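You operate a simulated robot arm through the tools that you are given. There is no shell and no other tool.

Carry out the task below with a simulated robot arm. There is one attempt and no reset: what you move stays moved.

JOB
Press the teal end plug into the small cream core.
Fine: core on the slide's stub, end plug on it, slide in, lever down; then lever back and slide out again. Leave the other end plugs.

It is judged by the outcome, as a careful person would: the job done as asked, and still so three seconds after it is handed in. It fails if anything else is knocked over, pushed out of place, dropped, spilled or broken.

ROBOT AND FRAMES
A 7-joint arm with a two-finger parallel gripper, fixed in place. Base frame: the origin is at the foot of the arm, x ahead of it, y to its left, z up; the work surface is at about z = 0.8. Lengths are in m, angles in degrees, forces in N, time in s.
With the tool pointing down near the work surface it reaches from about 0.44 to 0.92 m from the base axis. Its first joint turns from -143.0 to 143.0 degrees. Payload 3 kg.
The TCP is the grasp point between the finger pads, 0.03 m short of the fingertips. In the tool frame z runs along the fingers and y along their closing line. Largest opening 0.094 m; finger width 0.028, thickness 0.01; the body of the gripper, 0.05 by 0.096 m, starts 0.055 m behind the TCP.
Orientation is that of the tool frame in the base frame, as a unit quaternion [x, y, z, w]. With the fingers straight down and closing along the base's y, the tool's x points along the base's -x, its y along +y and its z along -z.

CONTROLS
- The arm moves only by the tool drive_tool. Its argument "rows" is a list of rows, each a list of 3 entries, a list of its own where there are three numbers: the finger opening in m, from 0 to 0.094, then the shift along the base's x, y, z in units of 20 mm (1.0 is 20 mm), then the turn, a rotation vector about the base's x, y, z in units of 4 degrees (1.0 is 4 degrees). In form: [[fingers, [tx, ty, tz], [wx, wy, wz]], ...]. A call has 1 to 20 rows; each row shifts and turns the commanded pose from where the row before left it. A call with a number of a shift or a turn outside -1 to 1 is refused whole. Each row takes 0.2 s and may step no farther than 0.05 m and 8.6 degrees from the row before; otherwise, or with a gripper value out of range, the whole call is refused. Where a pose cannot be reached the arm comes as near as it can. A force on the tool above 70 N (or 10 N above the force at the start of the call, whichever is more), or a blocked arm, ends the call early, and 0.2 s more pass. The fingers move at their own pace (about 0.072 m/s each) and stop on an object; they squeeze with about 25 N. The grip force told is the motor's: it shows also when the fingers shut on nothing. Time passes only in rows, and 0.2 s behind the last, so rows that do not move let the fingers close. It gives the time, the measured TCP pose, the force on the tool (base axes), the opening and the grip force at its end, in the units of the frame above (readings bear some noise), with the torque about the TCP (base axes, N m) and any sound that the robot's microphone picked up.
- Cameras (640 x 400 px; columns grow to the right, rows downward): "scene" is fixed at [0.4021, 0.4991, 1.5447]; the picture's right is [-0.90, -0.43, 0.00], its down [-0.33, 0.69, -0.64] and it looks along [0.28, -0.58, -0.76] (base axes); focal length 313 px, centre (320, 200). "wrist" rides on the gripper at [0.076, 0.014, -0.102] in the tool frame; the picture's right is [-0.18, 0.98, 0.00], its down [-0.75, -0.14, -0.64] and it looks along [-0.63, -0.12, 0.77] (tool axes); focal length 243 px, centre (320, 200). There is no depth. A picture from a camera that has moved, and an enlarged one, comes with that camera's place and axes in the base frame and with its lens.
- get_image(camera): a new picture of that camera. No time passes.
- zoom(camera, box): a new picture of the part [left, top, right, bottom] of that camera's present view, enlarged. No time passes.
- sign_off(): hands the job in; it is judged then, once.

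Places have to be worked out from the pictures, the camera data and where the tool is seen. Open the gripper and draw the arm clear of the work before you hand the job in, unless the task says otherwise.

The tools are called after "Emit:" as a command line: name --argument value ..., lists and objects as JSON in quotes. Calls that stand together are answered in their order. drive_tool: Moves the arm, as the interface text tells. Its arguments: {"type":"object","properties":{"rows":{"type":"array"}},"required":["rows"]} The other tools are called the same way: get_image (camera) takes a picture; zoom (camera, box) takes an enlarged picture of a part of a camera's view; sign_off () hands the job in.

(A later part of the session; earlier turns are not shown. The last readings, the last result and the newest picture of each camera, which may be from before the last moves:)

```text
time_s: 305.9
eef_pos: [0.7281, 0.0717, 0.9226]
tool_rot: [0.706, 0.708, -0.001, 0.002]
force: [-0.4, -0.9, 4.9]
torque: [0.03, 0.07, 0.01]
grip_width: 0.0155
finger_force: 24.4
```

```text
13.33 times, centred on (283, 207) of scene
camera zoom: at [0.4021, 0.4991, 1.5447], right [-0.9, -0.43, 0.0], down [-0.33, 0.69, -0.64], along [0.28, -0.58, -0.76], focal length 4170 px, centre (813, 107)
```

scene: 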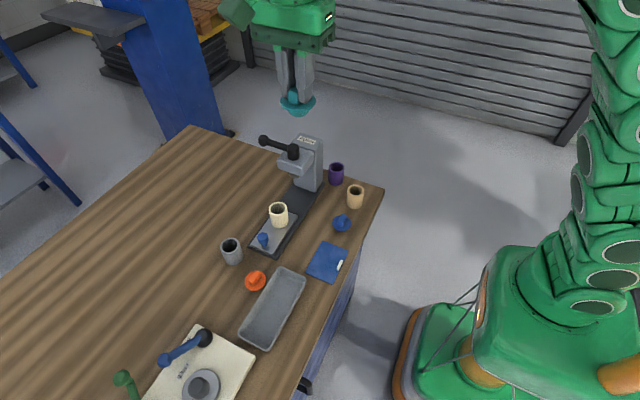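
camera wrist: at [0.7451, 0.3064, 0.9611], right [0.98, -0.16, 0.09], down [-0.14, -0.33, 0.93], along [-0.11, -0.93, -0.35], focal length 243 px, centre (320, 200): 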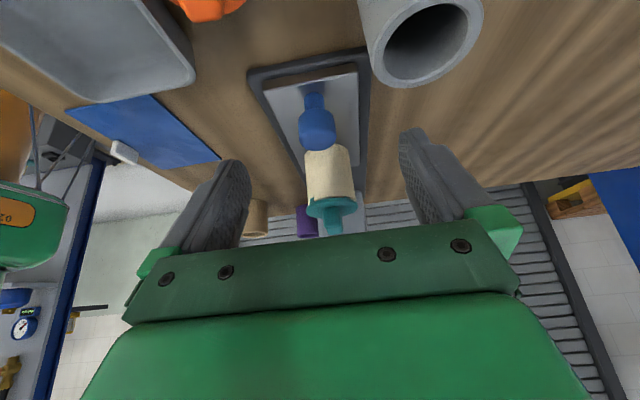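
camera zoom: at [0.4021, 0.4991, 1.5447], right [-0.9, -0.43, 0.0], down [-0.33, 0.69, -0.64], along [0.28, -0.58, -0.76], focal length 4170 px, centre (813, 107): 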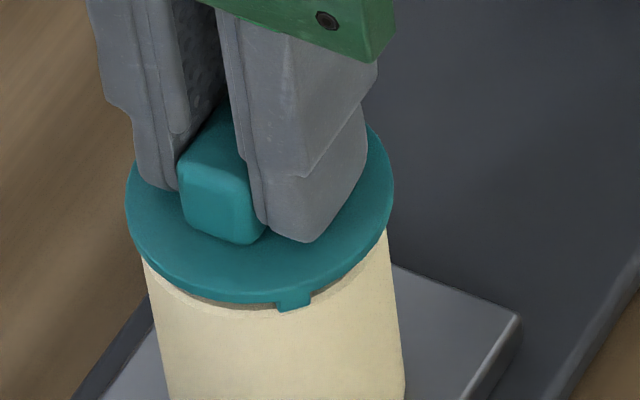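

4.9 N: the contact is on the -x side (both -x lugs). I raise slightly, shift +1 mm in x, and try again.

Emit:
drive_tool --rows '[[0.005, [0, 0, 0.1], [0, 0, 0]], [0.005, [0.05, 0, 0], [0, 0, 0]], [0.005, [0, 0, 0], [0, 0, 0]]]'

Emit:
drive_tool --rows '[[0.005, [0, 0, -0.1], [0, 0, 0]], [0.005, [0, 0, 0], [0, 0, 0]]]'

Emit:
drive_tool --rows '[[0.005, [0, 0, -0.04], [0, 0, 0]], [0.005, [0, 0, 0], [0, 0, 0]]]'

Emit:
zoom --camera "scene" --box '[268, 192, 298, 222]'

```text
time_s: 306.6
eef_pos: [0.7284, 0.0706, 0.9246]
tool_rot: [0.706, 0.708, -0.001, 0.002]
force: [-0.7, 0.1, 0.4]
torque: [-0.02, 0.06, 0.04]
grip_width: 0.0158
finger_force: 24.6
```

```text
time_s: 307.2
eef_pos: [0.7297, 0.0714, 0.9227]
tool_rot: [0.706, 0.708, 0.0, 0.002]
force: [0.6, -0.3, 4.6]
torque: [0.1, 0.1, 0.01]
grip_width: 0.0157
finger_force: 25.5
```

```text
time_s: 307.9
eef_pos: [0.7287, 0.071, 0.9234]
tool_rot: [0.706, 0.708, -0.001, 0.002]
force: [-4.1, -1.8, 19.6]
torque: [0.09, 0.21, 0.0]
grip_width: 0.0156
finger_force: 24.5
```

```text
13.33 times, centred on (283, 207) of scene
camera zoom: at [0.4021, 0.4991, 1.5447], right [-0.9, -0.43, 0.0], down [-0.33, 0.69, -0.64], along [0.28, -0.58, -0.76], focal length 4170 px, centre (813, 107)
```

zoom: 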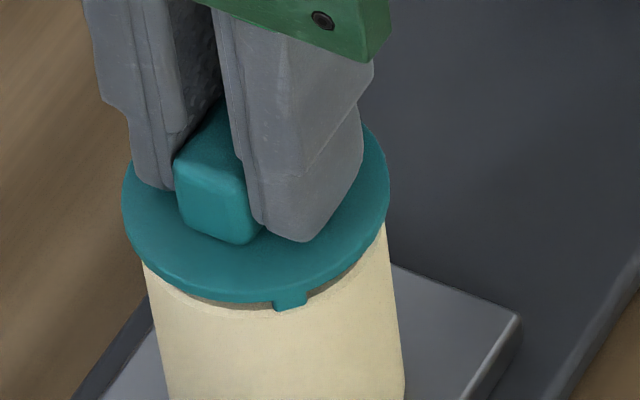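

Now 20 N firm with the load spread over several lugs: the plug is standing with its lugs on the rim. That must be the proper unpressed position; earlier it had slipped past off-centre. One more small +x adjustment to even it out.

Emit:
drive_tool --rows '[[0.005, [0, 0, 0.12], [0, 0, 0]], [0.005, [0.04, 0, 0], [0, 0, 0]], [0.005, [0, 0, 0], [0, 0, 0]]]'

Emit:
drive_tool --rows '[[0.005, [0, 0, -0.1], [0, 0, 0]], [0.005, [0, 0, 0], [0, 0, 0]]]'

Emit:
drive_tool --rows '[[0.005, [0, 0, -0.03], [0, 0, 0]], [0.005, [0, 0, 0], [0, 0, 0]]]'

Emit:
zoom --camera "wrist" --box '[260, 70, 380, 190]'

```text
time_s: 308.6
eef_pos: [0.7299, 0.0729, 0.9248]
tool_rot: [0.706, 0.708, 0.0, 0.002]
force: [0.0, 0.0, -0.8]
torque: [0.01, 0.02, 0.03]
grip_width: 0.0157
finger_force: 24.9
```

```text
time_s: 309.2
eef_pos: [0.7289, 0.0725, 0.9223]
tool_rot: [0.706, 0.708, -0.001, 0.001]
force: [-0.5, -1.2, 5.4]
torque: [0.06, 0.06, 0.0]
grip_width: 0.0156
finger_force: 24.8
```

```text
time_s: 309.9
eef_pos: [0.7307, 0.0724, 0.9234]
tool_rot: [0.706, 0.708, 0.0, 0.003]
force: [-1.3, 1.6, 15.6]
torque: [0.14, 0.1, -0.01]
grip_width: 0.0158
finger_force: 25.1
```

```text
3.33 times, centred on (320, 130) of wrist
camera zoom: at [0.7429, 0.1474, 1.0239], right [0.98, -0.18, 0.0], down [-0.14, -0.75, 0.64], along [-0.11, -0.63, -0.77], focal length 809 px, centre (320, 433)
```

zoom: 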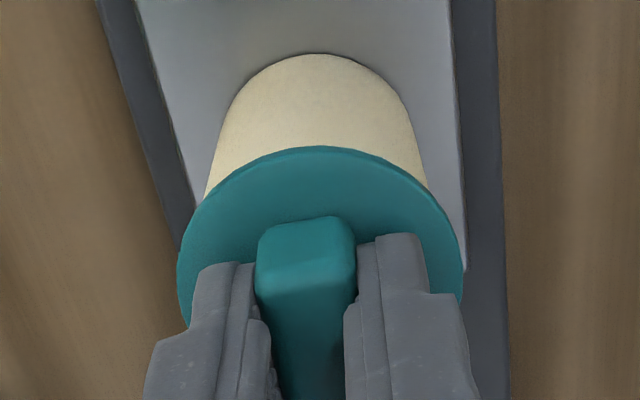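

15.6 N spread reasonably centrally. I ease off and release the plug there, standing on its lugs.

Emit:
drive_tool --rows '[[0.005, [0, 0, 0.03], [0, 0, 0]], [0.005, [0, 0, 0], [0, 0, 0]], [0.02, [0, 0, 0], [0, 0, 0]], [0.035, [0, 0, 0], [0, 0, 0]], [0.035, [0, 0, 0.3], [0, 0, 0]], [0.035, [0, 0, 0.7], [0, 0, 0]], [0.035, [0, 0, 1], [0, 0, 0]], [0.035, [0, 0, 1], [0, 0, 0]], [0.035, [0, 0, 1], [0, 0, 0]], [0.035, [0, 0, 0], [0, 0, 0]]]'

Emit:
zoom --camera "scene" --box '[265, 195, 297, 225]'

Emit:
zoom --camera "wrist" --box '[270, 50, 370, 150]'

```text
time_s: 312.1
eef_pos: [0.729, 0.0733, 1.0027]
tool_rot: [0.706, 0.708, -0.001, 0.002]
force: [0.7, 0.2, 0.0]
torque: [0.01, 0.02, 0.02]
grip_width: 0.0351
finger_force: 0.0
```

```text
13.33 times, centred on (281, 210) of scene
camera zoom: at [0.4021, 0.4991, 1.5447], right [-0.9, -0.43, 0.0], down [-0.33, 0.69, -0.64], along [0.28, -0.58, -0.76], focal length 4170 px, centre (840, 67)
```

zoom: 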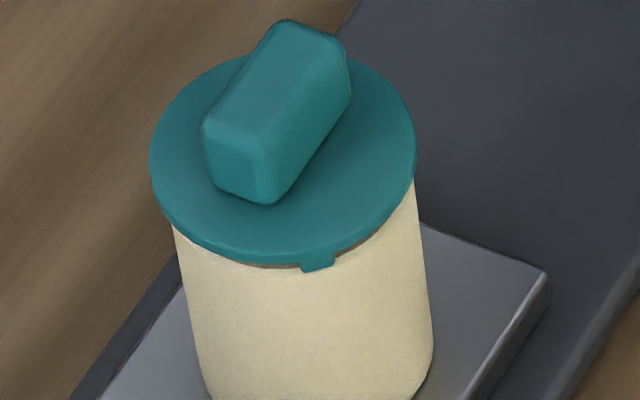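

```text
4.00 times, centred on (320, 100) of wrist
camera zoom: at [0.7428, 0.1482, 1.1037], right [0.98, -0.18, 0.0], down [-0.14, -0.75, 0.64], along [-0.11, -0.63, -0.77], focal length 970 px, centre (320, 600)
```

zoom: 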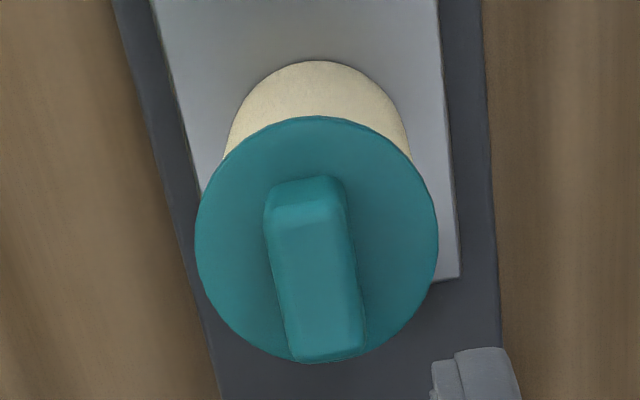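

The plug now stands about 2.5 mm higher than on my first attempt. I take the low-angle look to confirm the lugs are on the rim.

Emit:
drive_tool --rows '[[0.06, [0.03, 1, 0], [0, 0, 0]], [0.094, [0.03, 1, 0], [0, 0, 0]], [0.094, [0.03, 1, 0], [0, 0, 0]], [0.094, [0.03, 1, 0], [0, 0, 0]], [0.094, [0.03, 1, 0], [0, 0, 0]], [0.094, [0.03, 0.9, 0], [0, 0, 0]], [0.094, [0, 0, -0.5], [-1, 0, 0]], [0.094, [0, 0, -0.5], [-1, 0, 0]], [0.094, [0, 0, -0.5], [-1, 0, 0]], [0.094, [0, 0, -0.5], [-1, 0, 0]], [0.094, [0, 0, -0.5], [-1, 0, 0]], [0.094, [0, 0, -0.6], [-1, 0, 0]], [0.094, [0, 0, -0.6], [-1, 0, 0]], [0.094, [0, 0, -0.8], [-0.5, 0, 0]], [0.094, [0, 0, 0], [0, 0, 0]]]'

Emit:
zoom --camera "wrist" --box '[300, 180, 370, 230]'

Emit:
zoom --camera "wrist" --box '[308, 190, 364, 210]'

```text
time_s: 315.2
eef_pos: [0.7334, 0.1913, 0.9155]
tool_rot: [0.681, 0.684, -0.184, 0.184]
force: [0.2, -0.4, 0.1]
torque: [-0.01, 0.0, 0.01]
grip_width: 0.0938
finger_force: 0.1
```

```text
8.00 times, centred on (335, 205) of wrist
camera zoom: at [0.7475, 0.3064, 0.9627], right [0.98, -0.15, 0.09], down [-0.14, -0.33, 0.93], along [-0.11, -0.93, -0.35], focal length 1941 px, centre (200, 160)
```

zoom: 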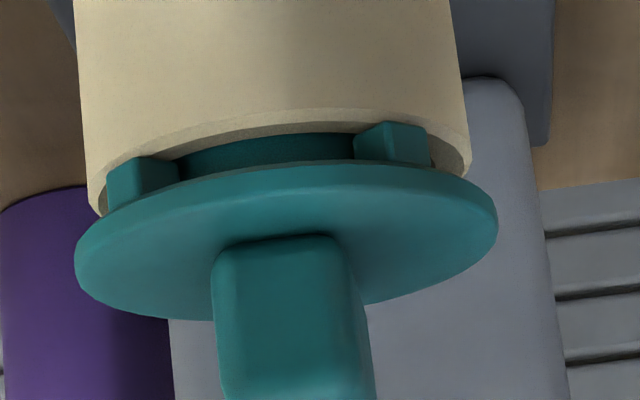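

```text
11.43 times, centred on (336, 200) of wrist
camera zoom: at [0.7475, 0.3064, 0.9627], right [0.98, -0.15, 0.09], down [-0.14, -0.33, 0.93], along [-0.11, -0.93, -0.35], focal length 2773 px, centre (137, 200)
```

zoom: 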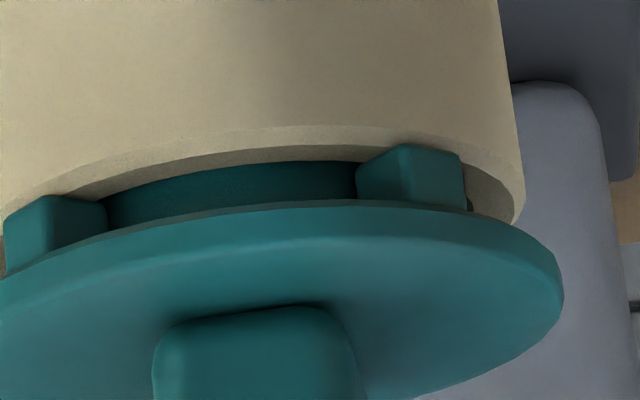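

Now it is clear: properly centred, the plug stands with its four lugs on the rim and ~5 mm still to go. This is the right starting point for the press. I untilt, close the fingers and lower them behind the knob to push the slide in without side loads.

Emit:
drive_tool --rows '[[0.06, [-0.03, 0, 0.2], [1, 0, 0]], [0.03, [-0.03, 0, 0.2], [1, 0, 0]], [0.0, [-0.03, 0, 0], [1, 0, 0]], [0.0, [-0.03, 0, 0], [1, 0, 0]], [0.0, [0, 0, 0], [1, 0, 0]], [0.0, [0, 0, 0], [1, 0, 0]], [0.0, [0, 0, 0], [1, 0, 0]], [0.0, [0, 0, 0], [0.5, 0, 0]], [0.0, [0, 0.1, -0.6], [0, 0, 0]], [0.0, [0, 0, -1], [0, 0, 0]], [0.0, [0, 0, -1], [0, 0, 0]], [0.0, [0, 0, -0.2], [0, 0, 0]], [0.0, [0, 0, 0], [0, 0, 0]]]'

Emit:
get_image --camera "wrist"

Emit:
zoom --camera "scene" --box '[235, 180, 315, 260]'

```text
time_s: 318.1
eef_pos: [0.7316, 0.1919, 0.8659]
tool_rot: [0.706, 0.708, 0.0, 0.001]
force: [-0.2, -0.3, 0.7]
torque: [0.02, 0.0, 0.03]
grip_width: 0.0001
finger_force: 25.4
```

```text
taken
camera wrist: at [0.7444, 0.2671, 0.9664], right [0.98, -0.18, 0.0], down [-0.14, -0.75, 0.64], along [-0.11, -0.63, -0.77], focal length 243 px, centre (320, 200)
```

wrist: 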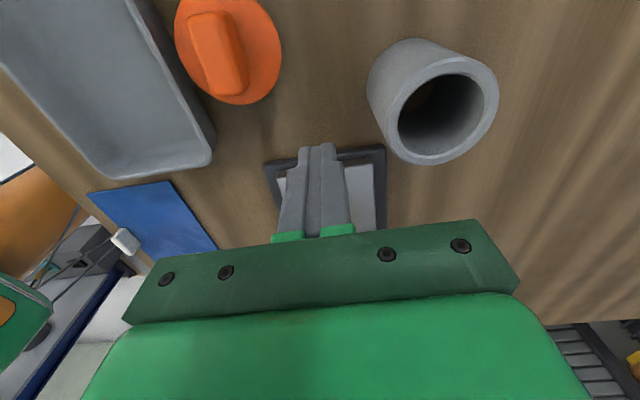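

```text
5.00 times, centred on (275, 220) of scene
camera zoom: at [0.4021, 0.4991, 1.5447], right [-0.9, -0.43, 0.0], down [-0.33, 0.69, -0.64], along [0.28, -0.58, -0.76], focal length 1564 px, centre (545, 100)
```

zoom: 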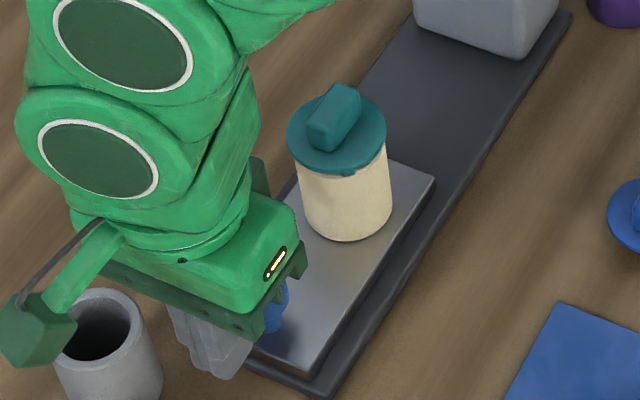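

Behind the knob, clear of the grey core. Pushing the slide in slowly.

Emit:
drive_tool --rows '[[0.0, [-0.05, -0.2, 0], [0, 0, 0]], [0.0, [0, -0.2, 0], [0, 0, 0]], [0.0, [0, -0.2, 0], [0, 0, 0]], [0.0, [0, -0.25, 0], [0, 0, 0]], [0.0, [0, -0.3, 0], [0, 0, 0]], [0.0, [0, -0.3, 0], [0, 0, 0]], [0.0, [0, -0.3, 0], [0, 0, 0]], [0.0, [0, -0.3, 0], [0, 0, 0]], [0.0, [0, 0, 0], [0, 0, 0]]]'

Emit:
zoom --camera "scene" --box '[240, 150, 330, 240]'

```text
time_s: 320.1
eef_pos: [0.7306, 0.1493, 0.8646]
tool_rot: [0.706, 0.708, 0.0, 0.002]
force: [0.8, 0.3, -0.3]
torque: [-0.01, 0.01, -0.01]
grip_width: 0.0001
finger_force: 25.2
```

```text
4.44 times, centred on (285, 195) of scene
camera zoom: at [0.4021, 0.4991, 1.5447], right [-0.9, -0.43, 0.0], down [-0.33, 0.69, -0.64], along [0.28, -0.58, -0.76], focal length 1390 px, centre (476, 222)
```

zoom: 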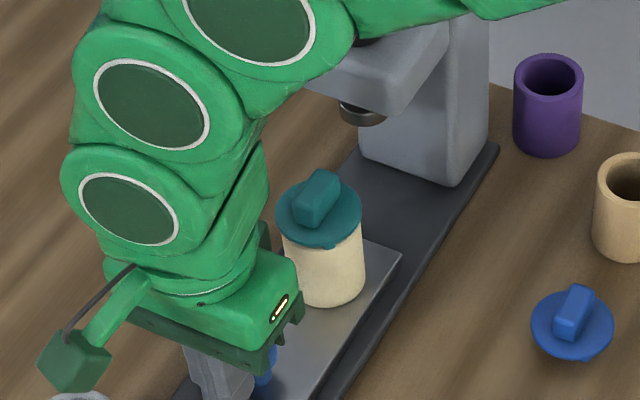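

Sliding smoothly with the plug standing steady. Continuing.

Emit:
drive_tool --rows '[[0.0, [0, -0.3, 0], [0, 0, 0]], [0.0, [0, -0.3, 0], [0, 0, 0]], [0.0, [0, -0.3, 0], [0, 0, 0]], [0.0, [0, -0.3, 0], [0, 0, 0]], [0.0, [0, -0.3, 0], [0, 0, 0]], [0.0, [0, -0.3, 0], [0, 0, 0]], [0.0, [0, 0, 0], [0, 0, 0]]]'

Emit:
zoom --camera "scene" --box '[260, 140, 320, 200]'

```text
time_s: 321.6
eef_pos: [0.731, 0.1161, 0.8669]
tool_rot: [0.705, 0.709, 0.0, 0.002]
force: [-0.6, 0.0, -0.2]
torque: [-0.01, 0.03, -0.03]
grip_width: 0.0
finger_force: 25.0
```

```text
6.67 times, centred on (290, 170) of scene
camera zoom: at [0.4021, 0.4991, 1.5447], right [-0.9, -0.43, 0.0], down [-0.33, 0.69, -0.64], along [0.28, -0.58, -0.76], focal length 2085 px, centre (520, 400)
```

zoom: 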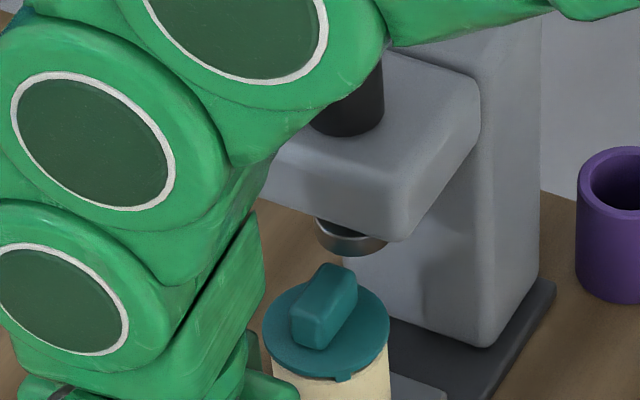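

The tab passes ~9 mm under the ram. Continuing to the stop.

Emit:
drive_tool --rows '[[0.0, [0, -0.3, 0], [0, 0, 0]], [0.0, [0, -0.3, 0], [0, 0, 0]], [0.0, [0, -0.3, 0], [0, 0, 0]], [0.0, [0, -0.25, 0], [0, 0, 0]], [0.0, [0, -0.2, 0], [0, 0, 0]], [0.0, [0, 0, 0], [0, 0, 0]]]'

Emit:
drive_tool --rows '[[0.0, [0, -0.1, 0], [0, 0, 0]], [0.0, [0, -0.1, 0], [0, 0, 0]], [0.0, [0, 0, 0], [0, 0, 0]]]'

```text
time_s: 323.1
eef_pos: [0.7309, 0.0882, 0.8646]
tool_rot: [0.706, 0.708, -0.001, 0.001]
force: [-0.3, 0.8, -0.5]
torque: [-0.02, -0.01, 0.0]
grip_width: 0.0
finger_force: 25.2
```

```text
time_s: 323.9
eef_pos: [0.7306, 0.0856, 0.8637]
tool_rot: [0.706, 0.708, 0.0, 0.002]
force: [1.2, 8.8, -0.6]
torque: [0.19, -0.11, -0.01]
grip_width: 0.0
finger_force: 25.4
```

At the stop (8.8 N). A firm touch more to be sure, then I back off and look.

Emit:
drive_tool --rows '[[0.0, [0, -0.05, 0], [0, 0, 0]], [0.0, [0, 0, 0], [0, 0, 0]]]'

Emit:
drive_tool --rows '[[0.0, [0, 0.3, 0], [0, 0, 0]], [0.0, [0, 0.7, 0.5], [0, 0, 0]], [0.0, [0, 1, 1], [0, 0, 0]], [0.0, [0, 1, 1], [0, 0, 0]], [0.0, [0, 1, 1], [0, 0, 0]], [0.0, [0, 0, 1], [0, 0, 0]], [0.0, [0, 0, 1], [0, 0, 0]], [0.0, [0, 0, 0], [0, 0, 0]]]'

Emit:
zoom --camera "scene" --box '[260, 130, 330, 210]'

Emit:
zoom --camera "scene" --box '[282, 160, 312, 190]'

```text
time_s: 324.4
eef_pos: [0.73, 0.0848, 0.8653]
tool_rot: [0.705, 0.709, 0.0, 0.002]
force: [6.0, 27.2, 6.0]
torque: [0.51, -0.15, 0.06]
grip_width: 0.0
finger_force: 24.7
```

```text
time_s: 326.2
eef_pos: [0.7318, 0.162, 0.9759]
tool_rot: [0.706, 0.709, -0.001, 0.002]
force: [0.2, -0.4, -0.1]
torque: [-0.03, -0.01, 0.0]
grip_width: 0.0001
finger_force: 24.8
```

```text
5.00 times, centred on (295, 170) of scene
camera zoom: at [0.4021, 0.4991, 1.5447], right [-0.9, -0.43, 0.0], down [-0.33, 0.69, -0.64], along [0.28, -0.58, -0.76], focal length 1564 px, centre (445, 350)
```

zoom: 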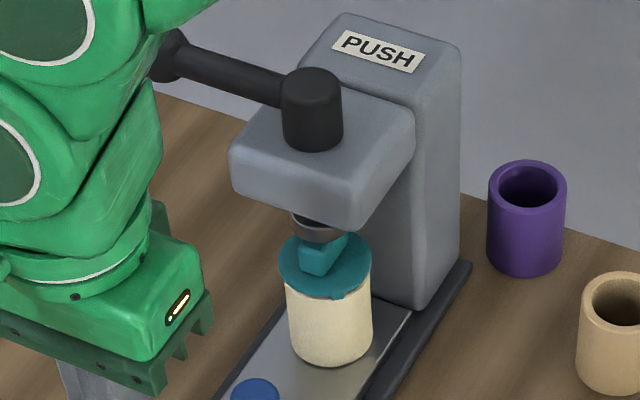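

```text
13.33 times, centred on (297, 175) of scene
camera zoom: at [0.4021, 0.4991, 1.5447], right [-0.9, -0.43, 0.0], down [-0.33, 0.69, -0.64], along [0.28, -0.58, -0.76], focal length 4170 px, centre (627, 533)
```

zoom: 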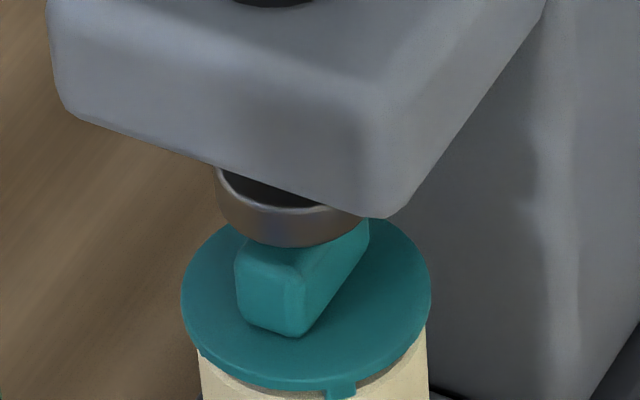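

The plug is centred under the ram, still standing on its lugs. Now to the lever: up and round to its -y side with closed fingers.

Emit:
drive_tool --rows '[[0.0, [0, 0, 1], [0, 0, 0]], [0.0, [0, 0, 1], [0, 0, 0]], [0.0, [0, 0, 1], [0, 0, 0]], [0.0, [0, 0, 1], [0, 0, 0]], [0.0, [0, 0, 1], [0, 0, 0]], [0.0, [0, 0, 1], [0, 0, 0]], [0.0, [0, 0, 1], [0, 0, 0]], [0.0, [0.375, -0.948, 0.7], [0, 0, 0]], [0.0, [0.375, -0.948, 0], [0, 0, 0]], [0.0, [0.375, -0.948, 0], [0, 0, 0]], [0.0, [0.375, -0.948, 0], [0, 0, 0]], [0.0, [0.375, -0.948, 0], [0, 0, 0]], [0.0, [0.375, -0.948, 0], [0, 0, 0]], [0.0, [0.375, -0.948, 0], [0, 0, 0]], [0.0, [0.375, -0.948, 0], [0, 0, 0]], [0.0, [0.375, -0.948, 0], [0, 0, 0]], [0.0, [0.375, -0.948, 0], [0, 0, 0]], [0.0, [0.375, -0.948, 0], [0, 0, 0]], [0.0, [0.375, -0.948, 0], [0, 0, 0]], [0.0, [0, 0, 0], [0, 0, 0]]]'

Emit:
get_image --camera "wrist"

Emit:
zoom --camera "scene" --box '[230, 80, 340, 200]'

```text
time_s: 330.4
eef_pos: [0.8205, -0.0648, 1.1305]
tool_rot: [0.706, 0.708, -0.002, 0.002]
force: [-0.2, -0.5, -0.3]
torque: [-0.01, -0.01, 0.02]
grip_width: 0.0
finger_force: 24.9
```

```text
taken
camera wrist: at [0.8334, 0.0095, 1.2307], right [0.98, -0.18, 0.0], down [-0.14, -0.75, 0.64], along [-0.12, -0.63, -0.76], focal length 243 px, centre (320, 200)
```

wrist: 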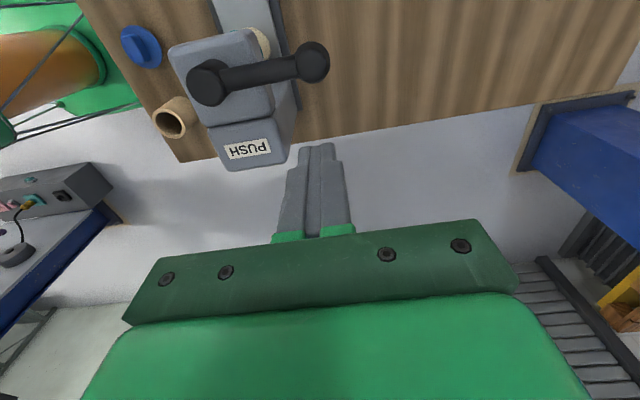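

```text
3.33 times, centred on (285, 140) of scene
camera zoom: at [0.4021, 0.4991, 1.5447], right [-0.9, -0.43, 0.0], down [-0.33, 0.69, -0.64], along [0.28, -0.58, -0.76], focal length 1043 px, centre (437, 400)
```

zoom: 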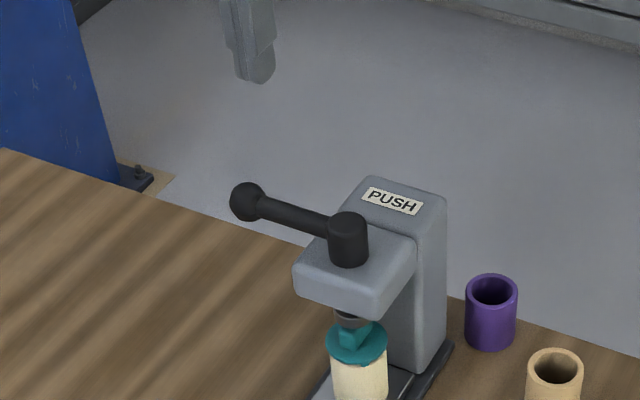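

Ball ahead of the stick on its +y side. I lower and begin the sweep.

Emit:
drive_tool --rows '[[0.0, [0, 0, -1], [0, 0, 0]], [0.0, [0, 0, -1], [0, 0, 0]], [0.0, [0, 0, -1], [0, 0, 0]], [0.0, [0, 0, -1], [0, 0, 0]], [0.0, [0, 0, -1], [0, 0, 0]], [0.0, [0, 0, -1], [0, 0, 0]], [0.0, [0, 0, 0], [0, 0, 0]]]'

Emit:
drive_tool --rows '[[0.0, [0.08, 0.48, 0], [0, 0, 0]], [0.0, [0.08, 0.48, 0], [0, 0, 0]], [0.0, [0.045, 0.31, 0], [0, 0, 0]], [0.0, [0.045, 0.31, 0], [0, 0, 0]], [0.0, [0, 0.315, 0], [0, 0, 0]], [0.0, [0, 0.315, 0], [0, 0, 0]], [0.0, [-0.05, 0.335, 0], [0, 0, 0]], [0.0, [-0.05, 0.335, 0], [0, 0, 0]], [0.0, [-0.1, 0.32, 0], [0, 0, 0]], [0.0, [-0.1, 0.32, 0], [0, 0, 0]], [0.0, [0, 0, 0], [0, 0, 0]]]'

Emit:
zoom --camera "scene" --box '[240, 110, 330, 210]'

```text
time_s: 332.1
eef_pos: [0.8214, -0.0661, 1.0097]
tool_rot: [0.706, 0.708, -0.001, 0.002]
force: [0.6, 0.8, 0.1]
torque: [-0.02, 0.06, 0.01]
grip_width: 0.0002
finger_force: 25.5
```

```text
time_s: 334.4
eef_pos: [0.8179, 0.006, 1.0099]
tool_rot: [0.706, 0.708, 0.0, 0.002]
force: [0.6, -0.4, -1.7]
torque: [0.02, 0.02, 0.01]
grip_width: 0.0
finger_force: 24.5
```

```text
4.00 times, centred on (285, 160) of scene
camera zoom: at [0.4021, 0.4991, 1.5447], right [-0.9, -0.43, 0.0], down [-0.33, 0.69, -0.64], along [0.28, -0.58, -0.76], focal length 1251 px, centre (460, 360)
```

zoom: 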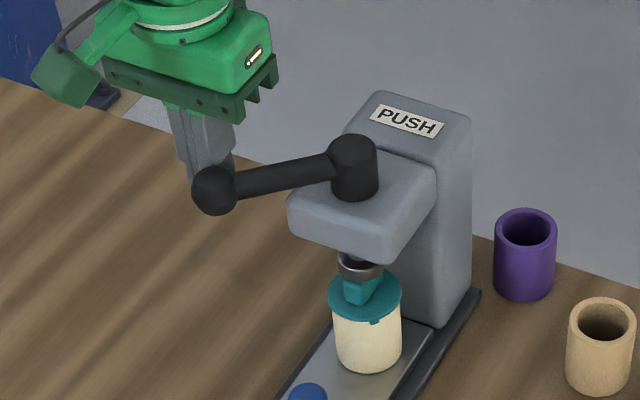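

Ram approaching the tab at ~44°. Now slower, watching force.

Emit:
drive_tool --rows '[[0.0, [-0.07, 0.155, 0], [0, 0, 0]], [0.0, [-0.07, 0.155, 0], [0, 0, 0]], [0.0, [-0.075, 0.15, 0], [0, 0, 0]], [0.0, [-0.075, 0.15, 0], [0, 0, 0]], [0.0, [0, 0, 0], [0, 0, 0]]]'

Emit:
zoom --camera "scene" --box '[282, 160, 312, 200]'

```text
time_s: 335.6
eef_pos: [0.8132, 0.0179, 1.01]
tool_rot: [0.705, 0.709, 0.0, 0.003]
force: [-0.7, 0.4, -1.0]
torque: [-0.04, 0.03, -0.01]
grip_width: 0.0002
finger_force: 24.8
```

```text
10.00 times, centred on (297, 180) of scene
camera zoom: at [0.4021, 0.4991, 1.5447], right [-0.9, -0.43, 0.0], down [-0.33, 0.69, -0.64], along [0.28, -0.58, -0.76], focal length 3128 px, centre (550, 400)
```

zoom: 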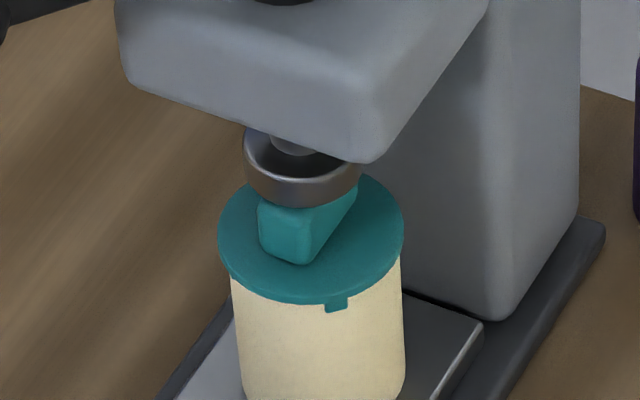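

The plug seems already lower. I compare with the same box as before.

Emit:
zoom --camera "scene" --box '[282, 160, 312, 190]'

Emit:
zoom --camera "scene" --box '[284, 176, 312, 204]'

```text
13.33 times, centred on (297, 175) of scene
camera zoom: at [0.4021, 0.4991, 1.5447], right [-0.9, -0.43, 0.0], down [-0.33, 0.69, -0.64], along [0.28, -0.58, -0.76], focal length 4170 px, centre (627, 533)
```

zoom: 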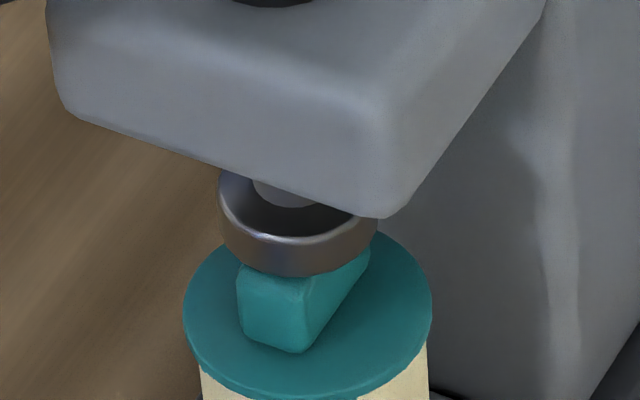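

```text
14.29 times, centred on (298, 190) of scene
camera zoom: at [0.4021, 0.4991, 1.5447], right [-0.9, -0.43, 0.0], down [-0.33, 0.69, -0.64], along [0.28, -0.58, -0.76], focal length 4468 px, centre (634, 343)
```

zoom: 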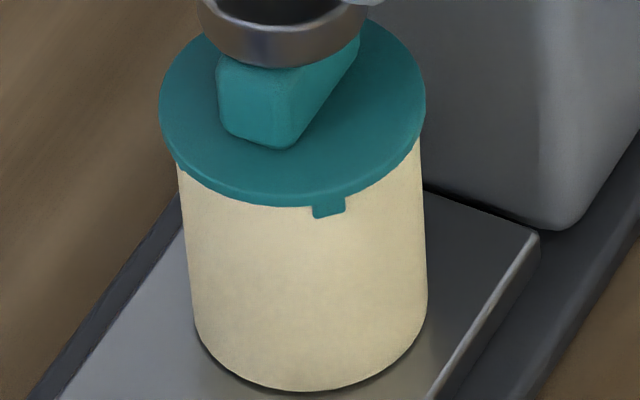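

With hardly any force the ram has already driven the plug down about 4.5 mm. I continue the stroke smoothly to the end stop and hold.

Emit:
drive_tool --rows '[[0.0, [-0.195, 0.305, 0], [0, 0, 0]], [0.0, [-0.21, 0.295, 0], [0, 0, 0]], [0.0, [-0.235, 0.265, 0], [0, 0, 0]], [0.0, [0, 0, 0], [0, 0, 0]]]'

Emit:
drive_tool --rows '[[0.0, [-0.125, 0.125, 0], [0, 0, 0]], [0.0, [-0.13, 0.13, 0], [0, 0, 0]], [0.0, [0, 0, 0], [0, 0, 0]]]'

Emit:
zoom --camera "scene" --box '[282, 160, 312, 190]'

Emit:
zoom --camera "scene" --box '[284, 176, 312, 204]'

```text
time_s: 336.6
eef_pos: [0.8011, 0.0348, 1.0101]
tool_rot: [0.706, 0.708, -0.001, 0.002]
force: [2.6, 0.3, 2.2]
torque: [0.05, 0.02, -0.03]
grip_width: 0.0001
finger_force: 25.0
```

```text
time_s: 337.4
eef_pos: [0.7957, 0.0396, 1.01]
tool_rot: [0.706, 0.708, -0.001, 0.003]
force: [7.4, -3.1, 2.4]
torque: [0.03, 0.03, -0.02]
grip_width: 0.0
finger_force: 25.3
```

```text
13.33 times, centred on (297, 175) of scene
camera zoom: at [0.4021, 0.4991, 1.5447], right [-0.9, -0.43, 0.0], down [-0.33, 0.69, -0.64], along [0.28, -0.58, -0.76], focal length 4170 px, centre (627, 533)
```

zoom: 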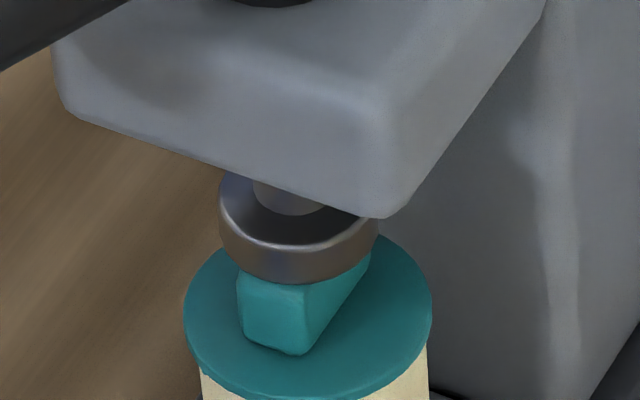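

```text
14.29 times, centred on (298, 190) of scene
camera zoom: at [0.4021, 0.4991, 1.5447], right [-0.9, -0.43, 0.0], down [-0.33, 0.69, -0.64], along [0.28, -0.58, -0.76], focal length 4468 px, centre (634, 343)
```

zoom: 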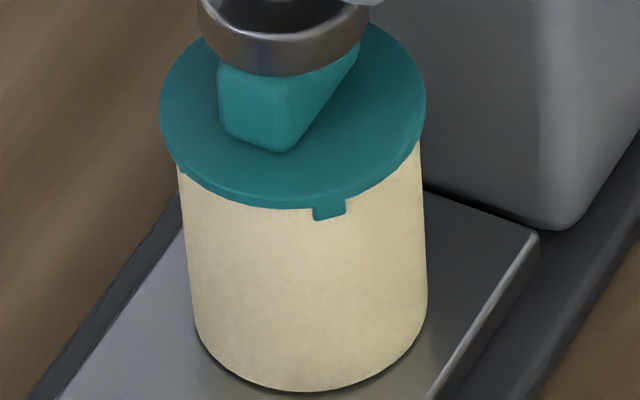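

Resistance begins only now, at ~65°. I push on to the stop in small steps and hold there for a few seconds.

Emit:
drive_tool --rows '[[0.0, [-0.135, 0.118, 0], [0, 0, 0]], [0.0, [-0.135, 0.118, 0], [0, 0, 0]], [0.0, [0, 0, 0], [0, 0, 0]]]'

Emit:
drive_tool --rows '[[0.0, [-0.1, 0.075, 0], [0, 0, 0]], [0.0, [-0.1, 0.075, 0], [0, 0, 0]], [0.0, [0, 0, 0], [0, 0, 0]], [0.0, [0, 0, 0], [0, 0, 0]]]'

Emit:
zoom --camera "scene" --box '[282, 160, 312, 190]'

```text
time_s: 338.2
eef_pos: [0.7902, 0.0438, 1.0101]
tool_rot: [0.707, 0.708, -0.001, 0.002]
force: [16.3, -9.1, -0.3]
torque: [-0.02, -0.03, -0.06]
grip_width: 0.0
finger_force: 24.7
```

```text
time_s: 339.2
eef_pos: [0.786, 0.0464, 1.0091]
tool_rot: [0.706, 0.708, -0.001, 0.002]
force: [28.4, -12.3, 0.7]
torque: [0.05, -0.01, -0.09]
grip_width: 0.0001
finger_force: 25.1
```

```text
13.33 times, centred on (297, 175) of scene
camera zoom: at [0.4021, 0.4991, 1.5447], right [-0.9, -0.43, 0.0], down [-0.33, 0.69, -0.64], along [0.28, -0.58, -0.76], focal length 4170 px, centre (627, 533)
```

zoom: 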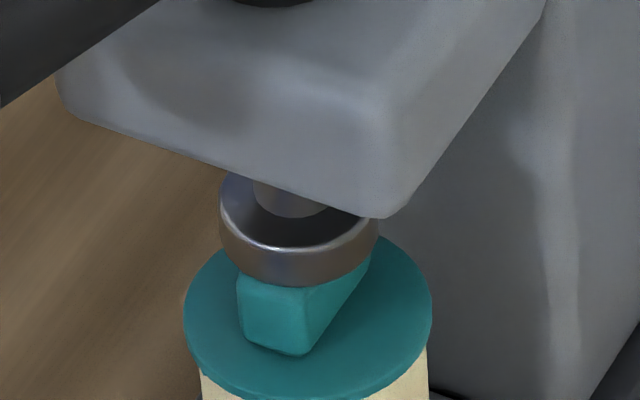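

Emit:
drive_tool --rows '[[0.0, [-0.05, 0.035, 0], [0, 0, 0]], [0.0, [-0.05, 0.035, 0], [0, 0, 0]], [0.0, [0, 0, 0], [0, 0, 0]]]'

Emit:
drive_tool --rows '[[0.0, [-0.04, 0.025, 0], [0, 0, 0]], [0.0, [0, 0, 0], [0, 0, 0]]]'

```text
time_s: 340.1
eef_pos: [0.785, 0.0478, 1.009]
tool_rot: [0.706, 0.709, -0.001, 0.002]
force: [32.0, -16.5, -3.6]
torque: [-0.03, -0.08, -0.02]
grip_width: 0.0
finger_force: 24.8
```

```text
time_s: 340.6
eef_pos: [0.7835, 0.0494, 1.009]
tool_rot: [0.705, 0.709, -0.001, 0.003]
force: [35.1, -13.7, -1.4]
torque: [0.01, -0.09, -0.06]
grip_width: 0.0
finger_force: 25.3
```

Emit:
drive_tool --rows '[[0.0, [-0.05, 0.02, 0], [0, 0, 0]], [0.0, [-0.05, 0.02, 0], [0, 0, 0]], [0.0, [0, 0, 0], [0, 0, 0]], [0.0, [0, 0, 0], [0, 0, 0]], [0.0, [0, 0, 0], [0, 0, 0]]]'

Emit:
drive_tool --rows '[[0.0, [-0.03, 0.01, 0], [0, 0, 0]], [0.0, [0, 0, 0], [0, 0, 0]], [0.0, [0, 0, 0], [0, 0, 0]], [0.0, [0, 0, 0], [0, 0, 0]], [0.0, [0, 0, 0], [0, 0, 0]], [0.0, [0, 0, 0], [0, 0, 0]], [0.0, [0, 0, 0], [0, 0, 0]]]'

Emit:
zoom --camera "scene" --box '[282, 160, 312, 190]'

Emit:
zoom --camera "scene" --box '[284, 176, 312, 204]'

```text
time_s: 341.9
eef_pos: [0.7829, 0.0509, 1.0075]
tool_rot: [0.706, 0.709, 0.0, 0.003]
force: [50.7, -8.4, -4.1]
torque: [-0.06, -0.13, -0.21]
grip_width: 0.0002
finger_force: 25.1
```

```text
time_s: 342.7
eef_pos: [0.7833, 0.0506, 1.0086]
tool_rot: [0.707, 0.708, 0.003, 0.004]
force: [42.2, -1.3, -11.9]
torque: [-0.1, -0.19, -0.26]
grip_width: 0.0
finger_force: 25.6
stopped in row 4: the force on the tool passed its limit at 71 N (the readings are from after the stop); the commanded pose is now the measured one
```

```text
13.33 times, centred on (297, 175) of scene
camera zoom: at [0.4021, 0.4991, 1.5447], right [-0.9, -0.43, 0.0], down [-0.33, 0.69, -0.64], along [0.28, -0.58, -0.76], focal length 4170 px, centre (627, 533)
```

zoom: 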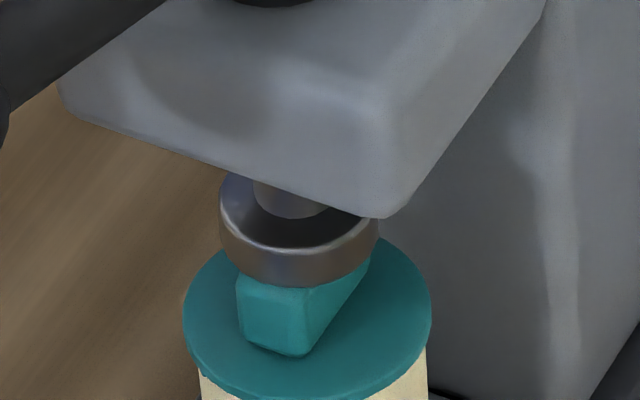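

```text
14.29 times, centred on (298, 190) of scene
camera zoom: at [0.4021, 0.4991, 1.5447], right [-0.9, -0.43, 0.0], down [-0.33, 0.69, -0.64], along [0.28, -0.58, -0.76], focal length 4468 px, centre (634, 343)
```

zoom: 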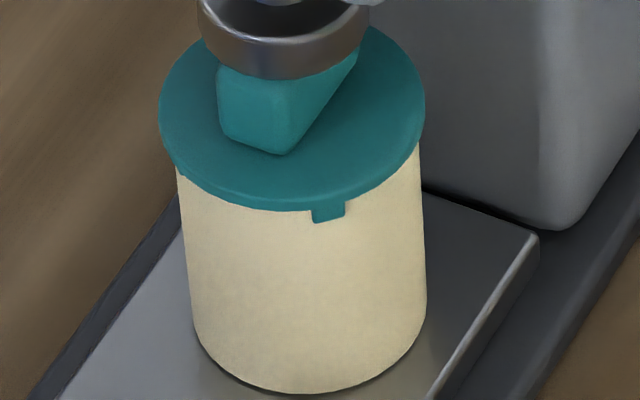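

The ram is now practically at its full-stroke position (better than the first time) and the plug is lower. I ease off slowly, lift clear, and look.

Emit:
drive_tool --rows '[[0.0, [0.05, -0.01, 0], [0, 0, 0]], [0.0, [0.05, -0.02, 0], [0, 0, 0]], [0.0, [0.1, -0.04, 0], [0, 0, 0]], [0.0, [0.15, -0.08, 0], [0, 0, 0]], [0.0, [0.25, -0.15, 0], [0, 0, 0]], [0.0, [0.4, -0.25, 0], [0, 0, 0]], [0.0, [0, 0, 1], [0, 0, 0]], [0.0, [0, 0, 1], [0, 0, 0]], [0.0, [0, 0, 1], [0, 0, 0]], [0.0, [0, 0, 0.5], [0, 0, 0]], [0.0, [0, 0, 0], [0, 0, 0]]]'

Emit:
zoom --camera "scene" --box '[240, 110, 330, 210]'

Emit:
zoom --camera "scene" --box '[282, 160, 312, 190]'

Emit:
get_image --camera "wrist"

```text
time_s: 345.1
eef_pos: [0.8007, 0.0397, 1.0819]
tool_rot: [0.706, 0.708, 0.001, 0.002]
force: [0.5, 0.5, -0.5]
torque: [-0.02, 0.01, 0.02]
grip_width: 0.0
finger_force: 25.3
```

```text
4.00 times, centred on (285, 160) of scene
camera zoom: at [0.4021, 0.4991, 1.5447], right [-0.9, -0.43, 0.0], down [-0.33, 0.69, -0.64], along [0.28, -0.58, -0.76], focal length 1251 px, centre (460, 360)
```

zoom: 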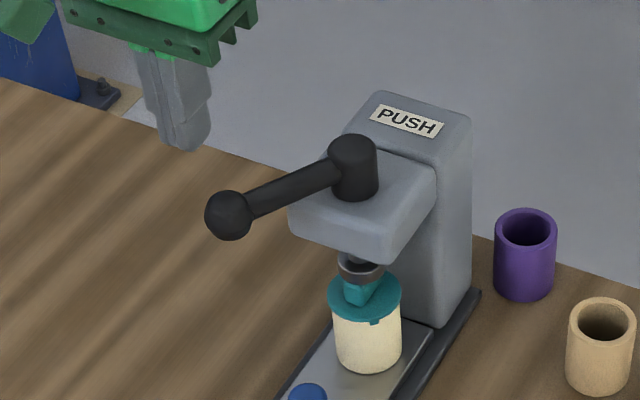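

```text
13.33 times, centred on (297, 175) of scene
camera zoom: at [0.4021, 0.4991, 1.5447], right [-0.9, -0.43, 0.0], down [-0.33, 0.69, -0.64], along [0.28, -0.58, -0.76], focal length 4170 px, centre (627, 533)
```

zoom: 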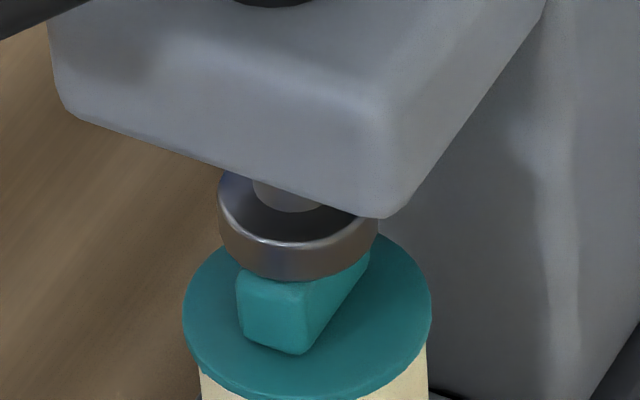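

```text
taken
camera wrist: at [0.8149, 0.1151, 1.1817], right [0.98, -0.18, 0.01], down [-0.14, -0.75, 0.64], along [-0.11, -0.63, -0.77], focal length 243 px, centre (320, 200)
```

wrist: 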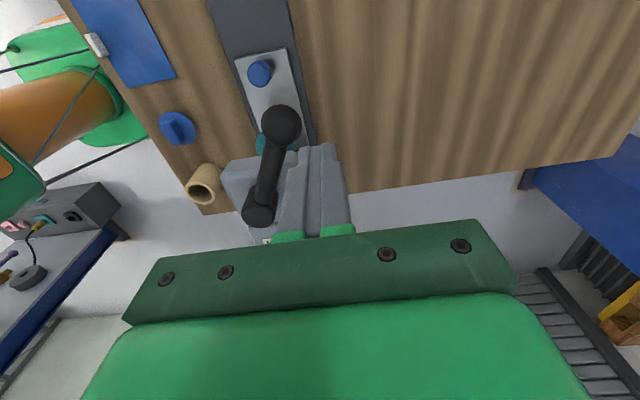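

Lever rests at 60° now versus 56° after the first try, so the plug sits deeper than before. I go round and sweep the lever back.

Emit:
drive_tool --rows '[[0.0, [-0.96, 0.48, 0], [0, 0, 0]], [0.0, [-0.96, 0.48, 0], [0, 0, 0]], [0.0, [-0.96, 0.48, 0], [0, 0, 0]], [0.0, [0, 0, 0], [0, 0, 0]], [0.0, [0, 0, -1], [0, 0, 0]], [0.0, [0, 0, -1], [0, 0, 0]], [0.0, [0, 0, -1], [0, 0, 0]], [0.0, [0, 0, -0.5], [0, 0, 0]], [0.0, [0, 0, 0], [0, 0, 0]]]'

Emit:
drive_tool --rows '[[0.0, [0.31, -0.175, 0], [0, 0, 0]], [0.0, [0.31, -0.08, 0], [0, 0, 0]], [0.0, [0.31, -0.08, 0], [0, 0, 0]], [0.0, [0.3, -0.12, 0], [0, 0, 0]], [0.0, [0.3, -0.12, 0], [0, 0, 0]], [0.0, [0.29, -0.17, 0], [0, 0, 0]], [0.0, [0.29, -0.17, 0], [0, 0, 0]], [0.0, [0.27, -0.22, 0], [0, 0, 0]], [0.0, [0.27, -0.22, 0], [0, 0, 0]], [0.0, [0.235, -0.26, 0], [0, 0, 0]], [0.0, [0.235, -0.26, 0], [0, 0, 0]], [0.0, [0.2, -0.3, 0], [0, 0, 0]], [0.0, [0.2, -0.3, 0], [0, 0, 0]], [0.0, [0.15, -0.31, 0], [0, 0, 0]], [0.0, [0.15, -0.31, 0], [0, 0, 0]], [0.0, [0, 0, 0], [0, 0, 0]]]'

Emit:
zoom --camera "scene" --box '[240, 110, 330, 210]'

```text
time_s: 347.1
eef_pos: [0.7433, 0.0669, 1.0087]
tool_rot: [0.706, 0.709, 0.001, 0.002]
force: [-0.9, -0.1, -0.3]
torque: [-0.01, 0.03, 0.0]
grip_width: 0.0001
finger_force: 25.3
```

```text
time_s: 350.5
eef_pos: [0.8204, 0.0059, 1.0105]
tool_rot: [0.707, 0.707, 0.001, 0.002]
force: [0.4, 0.5, 0.3]
torque: [0.02, -0.02, 0.02]
grip_width: 0.0
finger_force: 25.5
```

```text
4.00 times, centred on (285, 160) of scene
camera zoom: at [0.4021, 0.4991, 1.5447], right [-0.9, -0.43, 0.0], down [-0.33, 0.69, -0.64], along [0.28, -0.58, -0.76], focal length 1251 px, centre (460, 360)
```

zoom: 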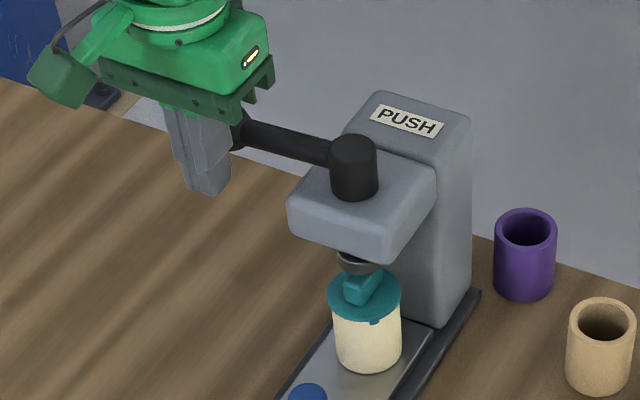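

Nearly at the stop; the last few degrees, then I back off and go up.

Emit:
drive_tool --rows '[[0.0, [0.07, -0.2, 0], [0, 0, 0]], [0.0, [0.03, -0.12, 0], [0, 0, 0]], [0.0, [0, 0, 0], [0, 0, 0]]]'

Emit:
drive_tool --rows '[[0.0, [0, 0.5, 0], [0, 0, 0]], [0.0, [0, 0.5, 0.5], [0, 0, 0]], [0.0, [0, 0, 1], [0, 0, 0]], [0.0, [0, 0, 1], [0, 0, 0]], [0.0, [0, 0, 1], [0, 0, 0]], [0.0, [0, 0, 1], [0, 0, 0]], [0.0, [-0.5, 1, 0.5], [0, 0, 0]], [0.0, [-0.5, 1, 0], [0, 0, 0]], [0.0, [-0.5, 1, 0], [0, 0, 0]], [0.0, [-0.5, 1, 0], [0, 0, 0]], [0.0, [-0.5, 1, 0], [0, 0, 0]], [0.0, [-0.5, 1, 0], [0, 0, 0]], [0.0, [-0.5, 1, 0], [0, 0, 0]], [0.0, [-0.5, 0.5, 0], [0, 0, 0]], [0.0, [-0.5, 0.5, 0], [0, 0, 0]], [0.0, [0, 0, 0], [0, 0, 0]]]'

Emit:
zoom --camera "scene" --box '[240, 100, 340, 210]'

```text
time_s: 351.3
eef_pos: [0.8221, 0.0008, 1.0101]
tool_rot: [0.706, 0.709, 0.002, 0.003]
force: [-4.4, 5.5, 0.3]
torque: [0.04, -0.04, -0.04]
grip_width: 0.0
finger_force: 24.8
```

```text
time_s: 354.7
eef_pos: [0.7342, 0.1811, 1.1126]
tool_rot: [0.706, 0.708, 0.002, 0.003]
force: [0.5, -0.2, -0.1]
torque: [0.0, 0.02, -0.01]
grip_width: 0.0
finger_force: 24.9
```

```text
3.64 times, centred on (290, 155) of scene
camera zoom: at [0.4021, 0.4991, 1.5447], right [-0.9, -0.43, 0.0], down [-0.33, 0.69, -0.64], along [0.28, -0.58, -0.76], focal length 1137 px, centre (429, 364)
```

zoom: 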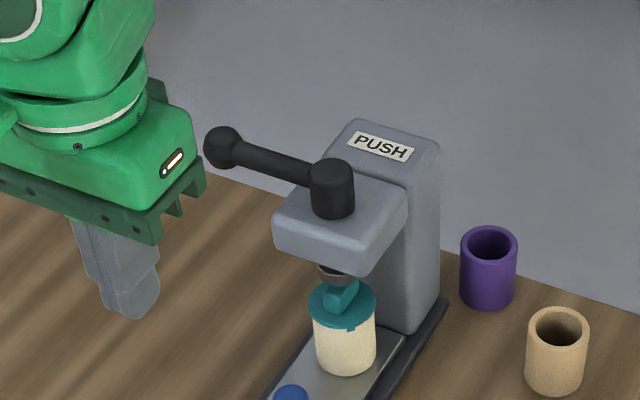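

Lever is back at rest. Low-angle view of the plug while still under the ram.

Emit:
drive_tool --rows '[[0.03, [0, 0, -1], [-1, 0, 0]], [0.06, [0, 0, -1], [-1, 0, 0]], [0.094, [0, 0, -1], [-1, 0, 0]], [0.094, [0, 0, -1], [-1, 0, 0]], [0.094, [0, 0, -1], [-1, 0, 0]], [0.094, [0, 0, -1], [-1, 0, 0]], [0.094, [0, 0, -1], [-1, 0, 0]], [0.094, [0, -0.5, -1], [-0.5, 0, 0]], [0.094, [0, -1, -0.6], [0, 0, 0]], [0.094, [0, -1, -0.6], [0, 0, 0]], [0.094, [0, -1, -0.5], [0, 0, 0]], [0.094, [0, -0.8, 0], [0, 0, 0]], [0.094, [0, 0, 0], [0, 0, 0]]]'

Emit:
get_image --camera "wrist"

Emit:
zoom --camera "wrist" --box '[295, 170, 375, 235]'

```text
time_s: 357.5
eef_pos: [0.7321, 0.0948, 0.9166]
tool_rot: [0.681, 0.684, -0.183, 0.185]
force: [-0.3, -0.5, 0.0]
torque: [-0.02, 0.0, 0.02]
grip_width: 0.0937
finger_force: 0.0
```

```text
taken
camera wrist: at [0.745, 0.2112, 0.965], right [0.98, -0.15, 0.09], down [-0.14, -0.33, 0.93], along [-0.11, -0.93, -0.35], focal length 243 px, centre (320, 200)
```

wrist: 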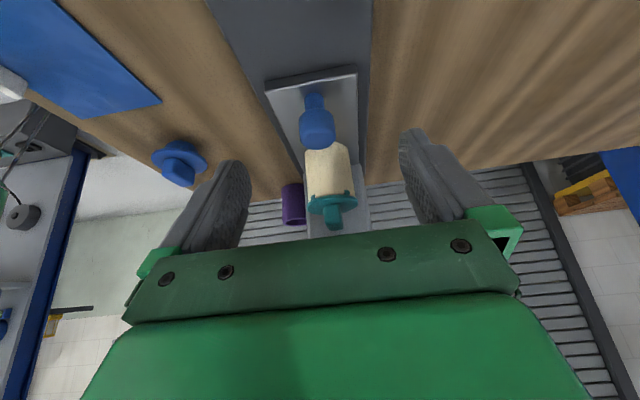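

```text
6.15 times, centred on (335, 202) of wrist
camera zoom: at [0.745, 0.2112, 0.965], right [0.98, -0.15, 0.09], down [-0.14, -0.33, 0.93], along [-0.11, -0.93, -0.35], focal length 1493 px, centre (228, 185)
```

zoom: 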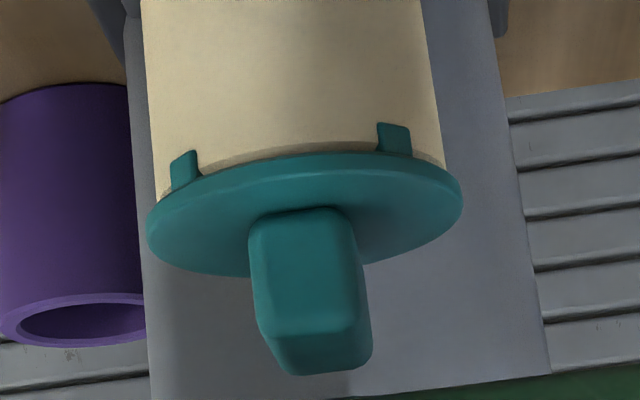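

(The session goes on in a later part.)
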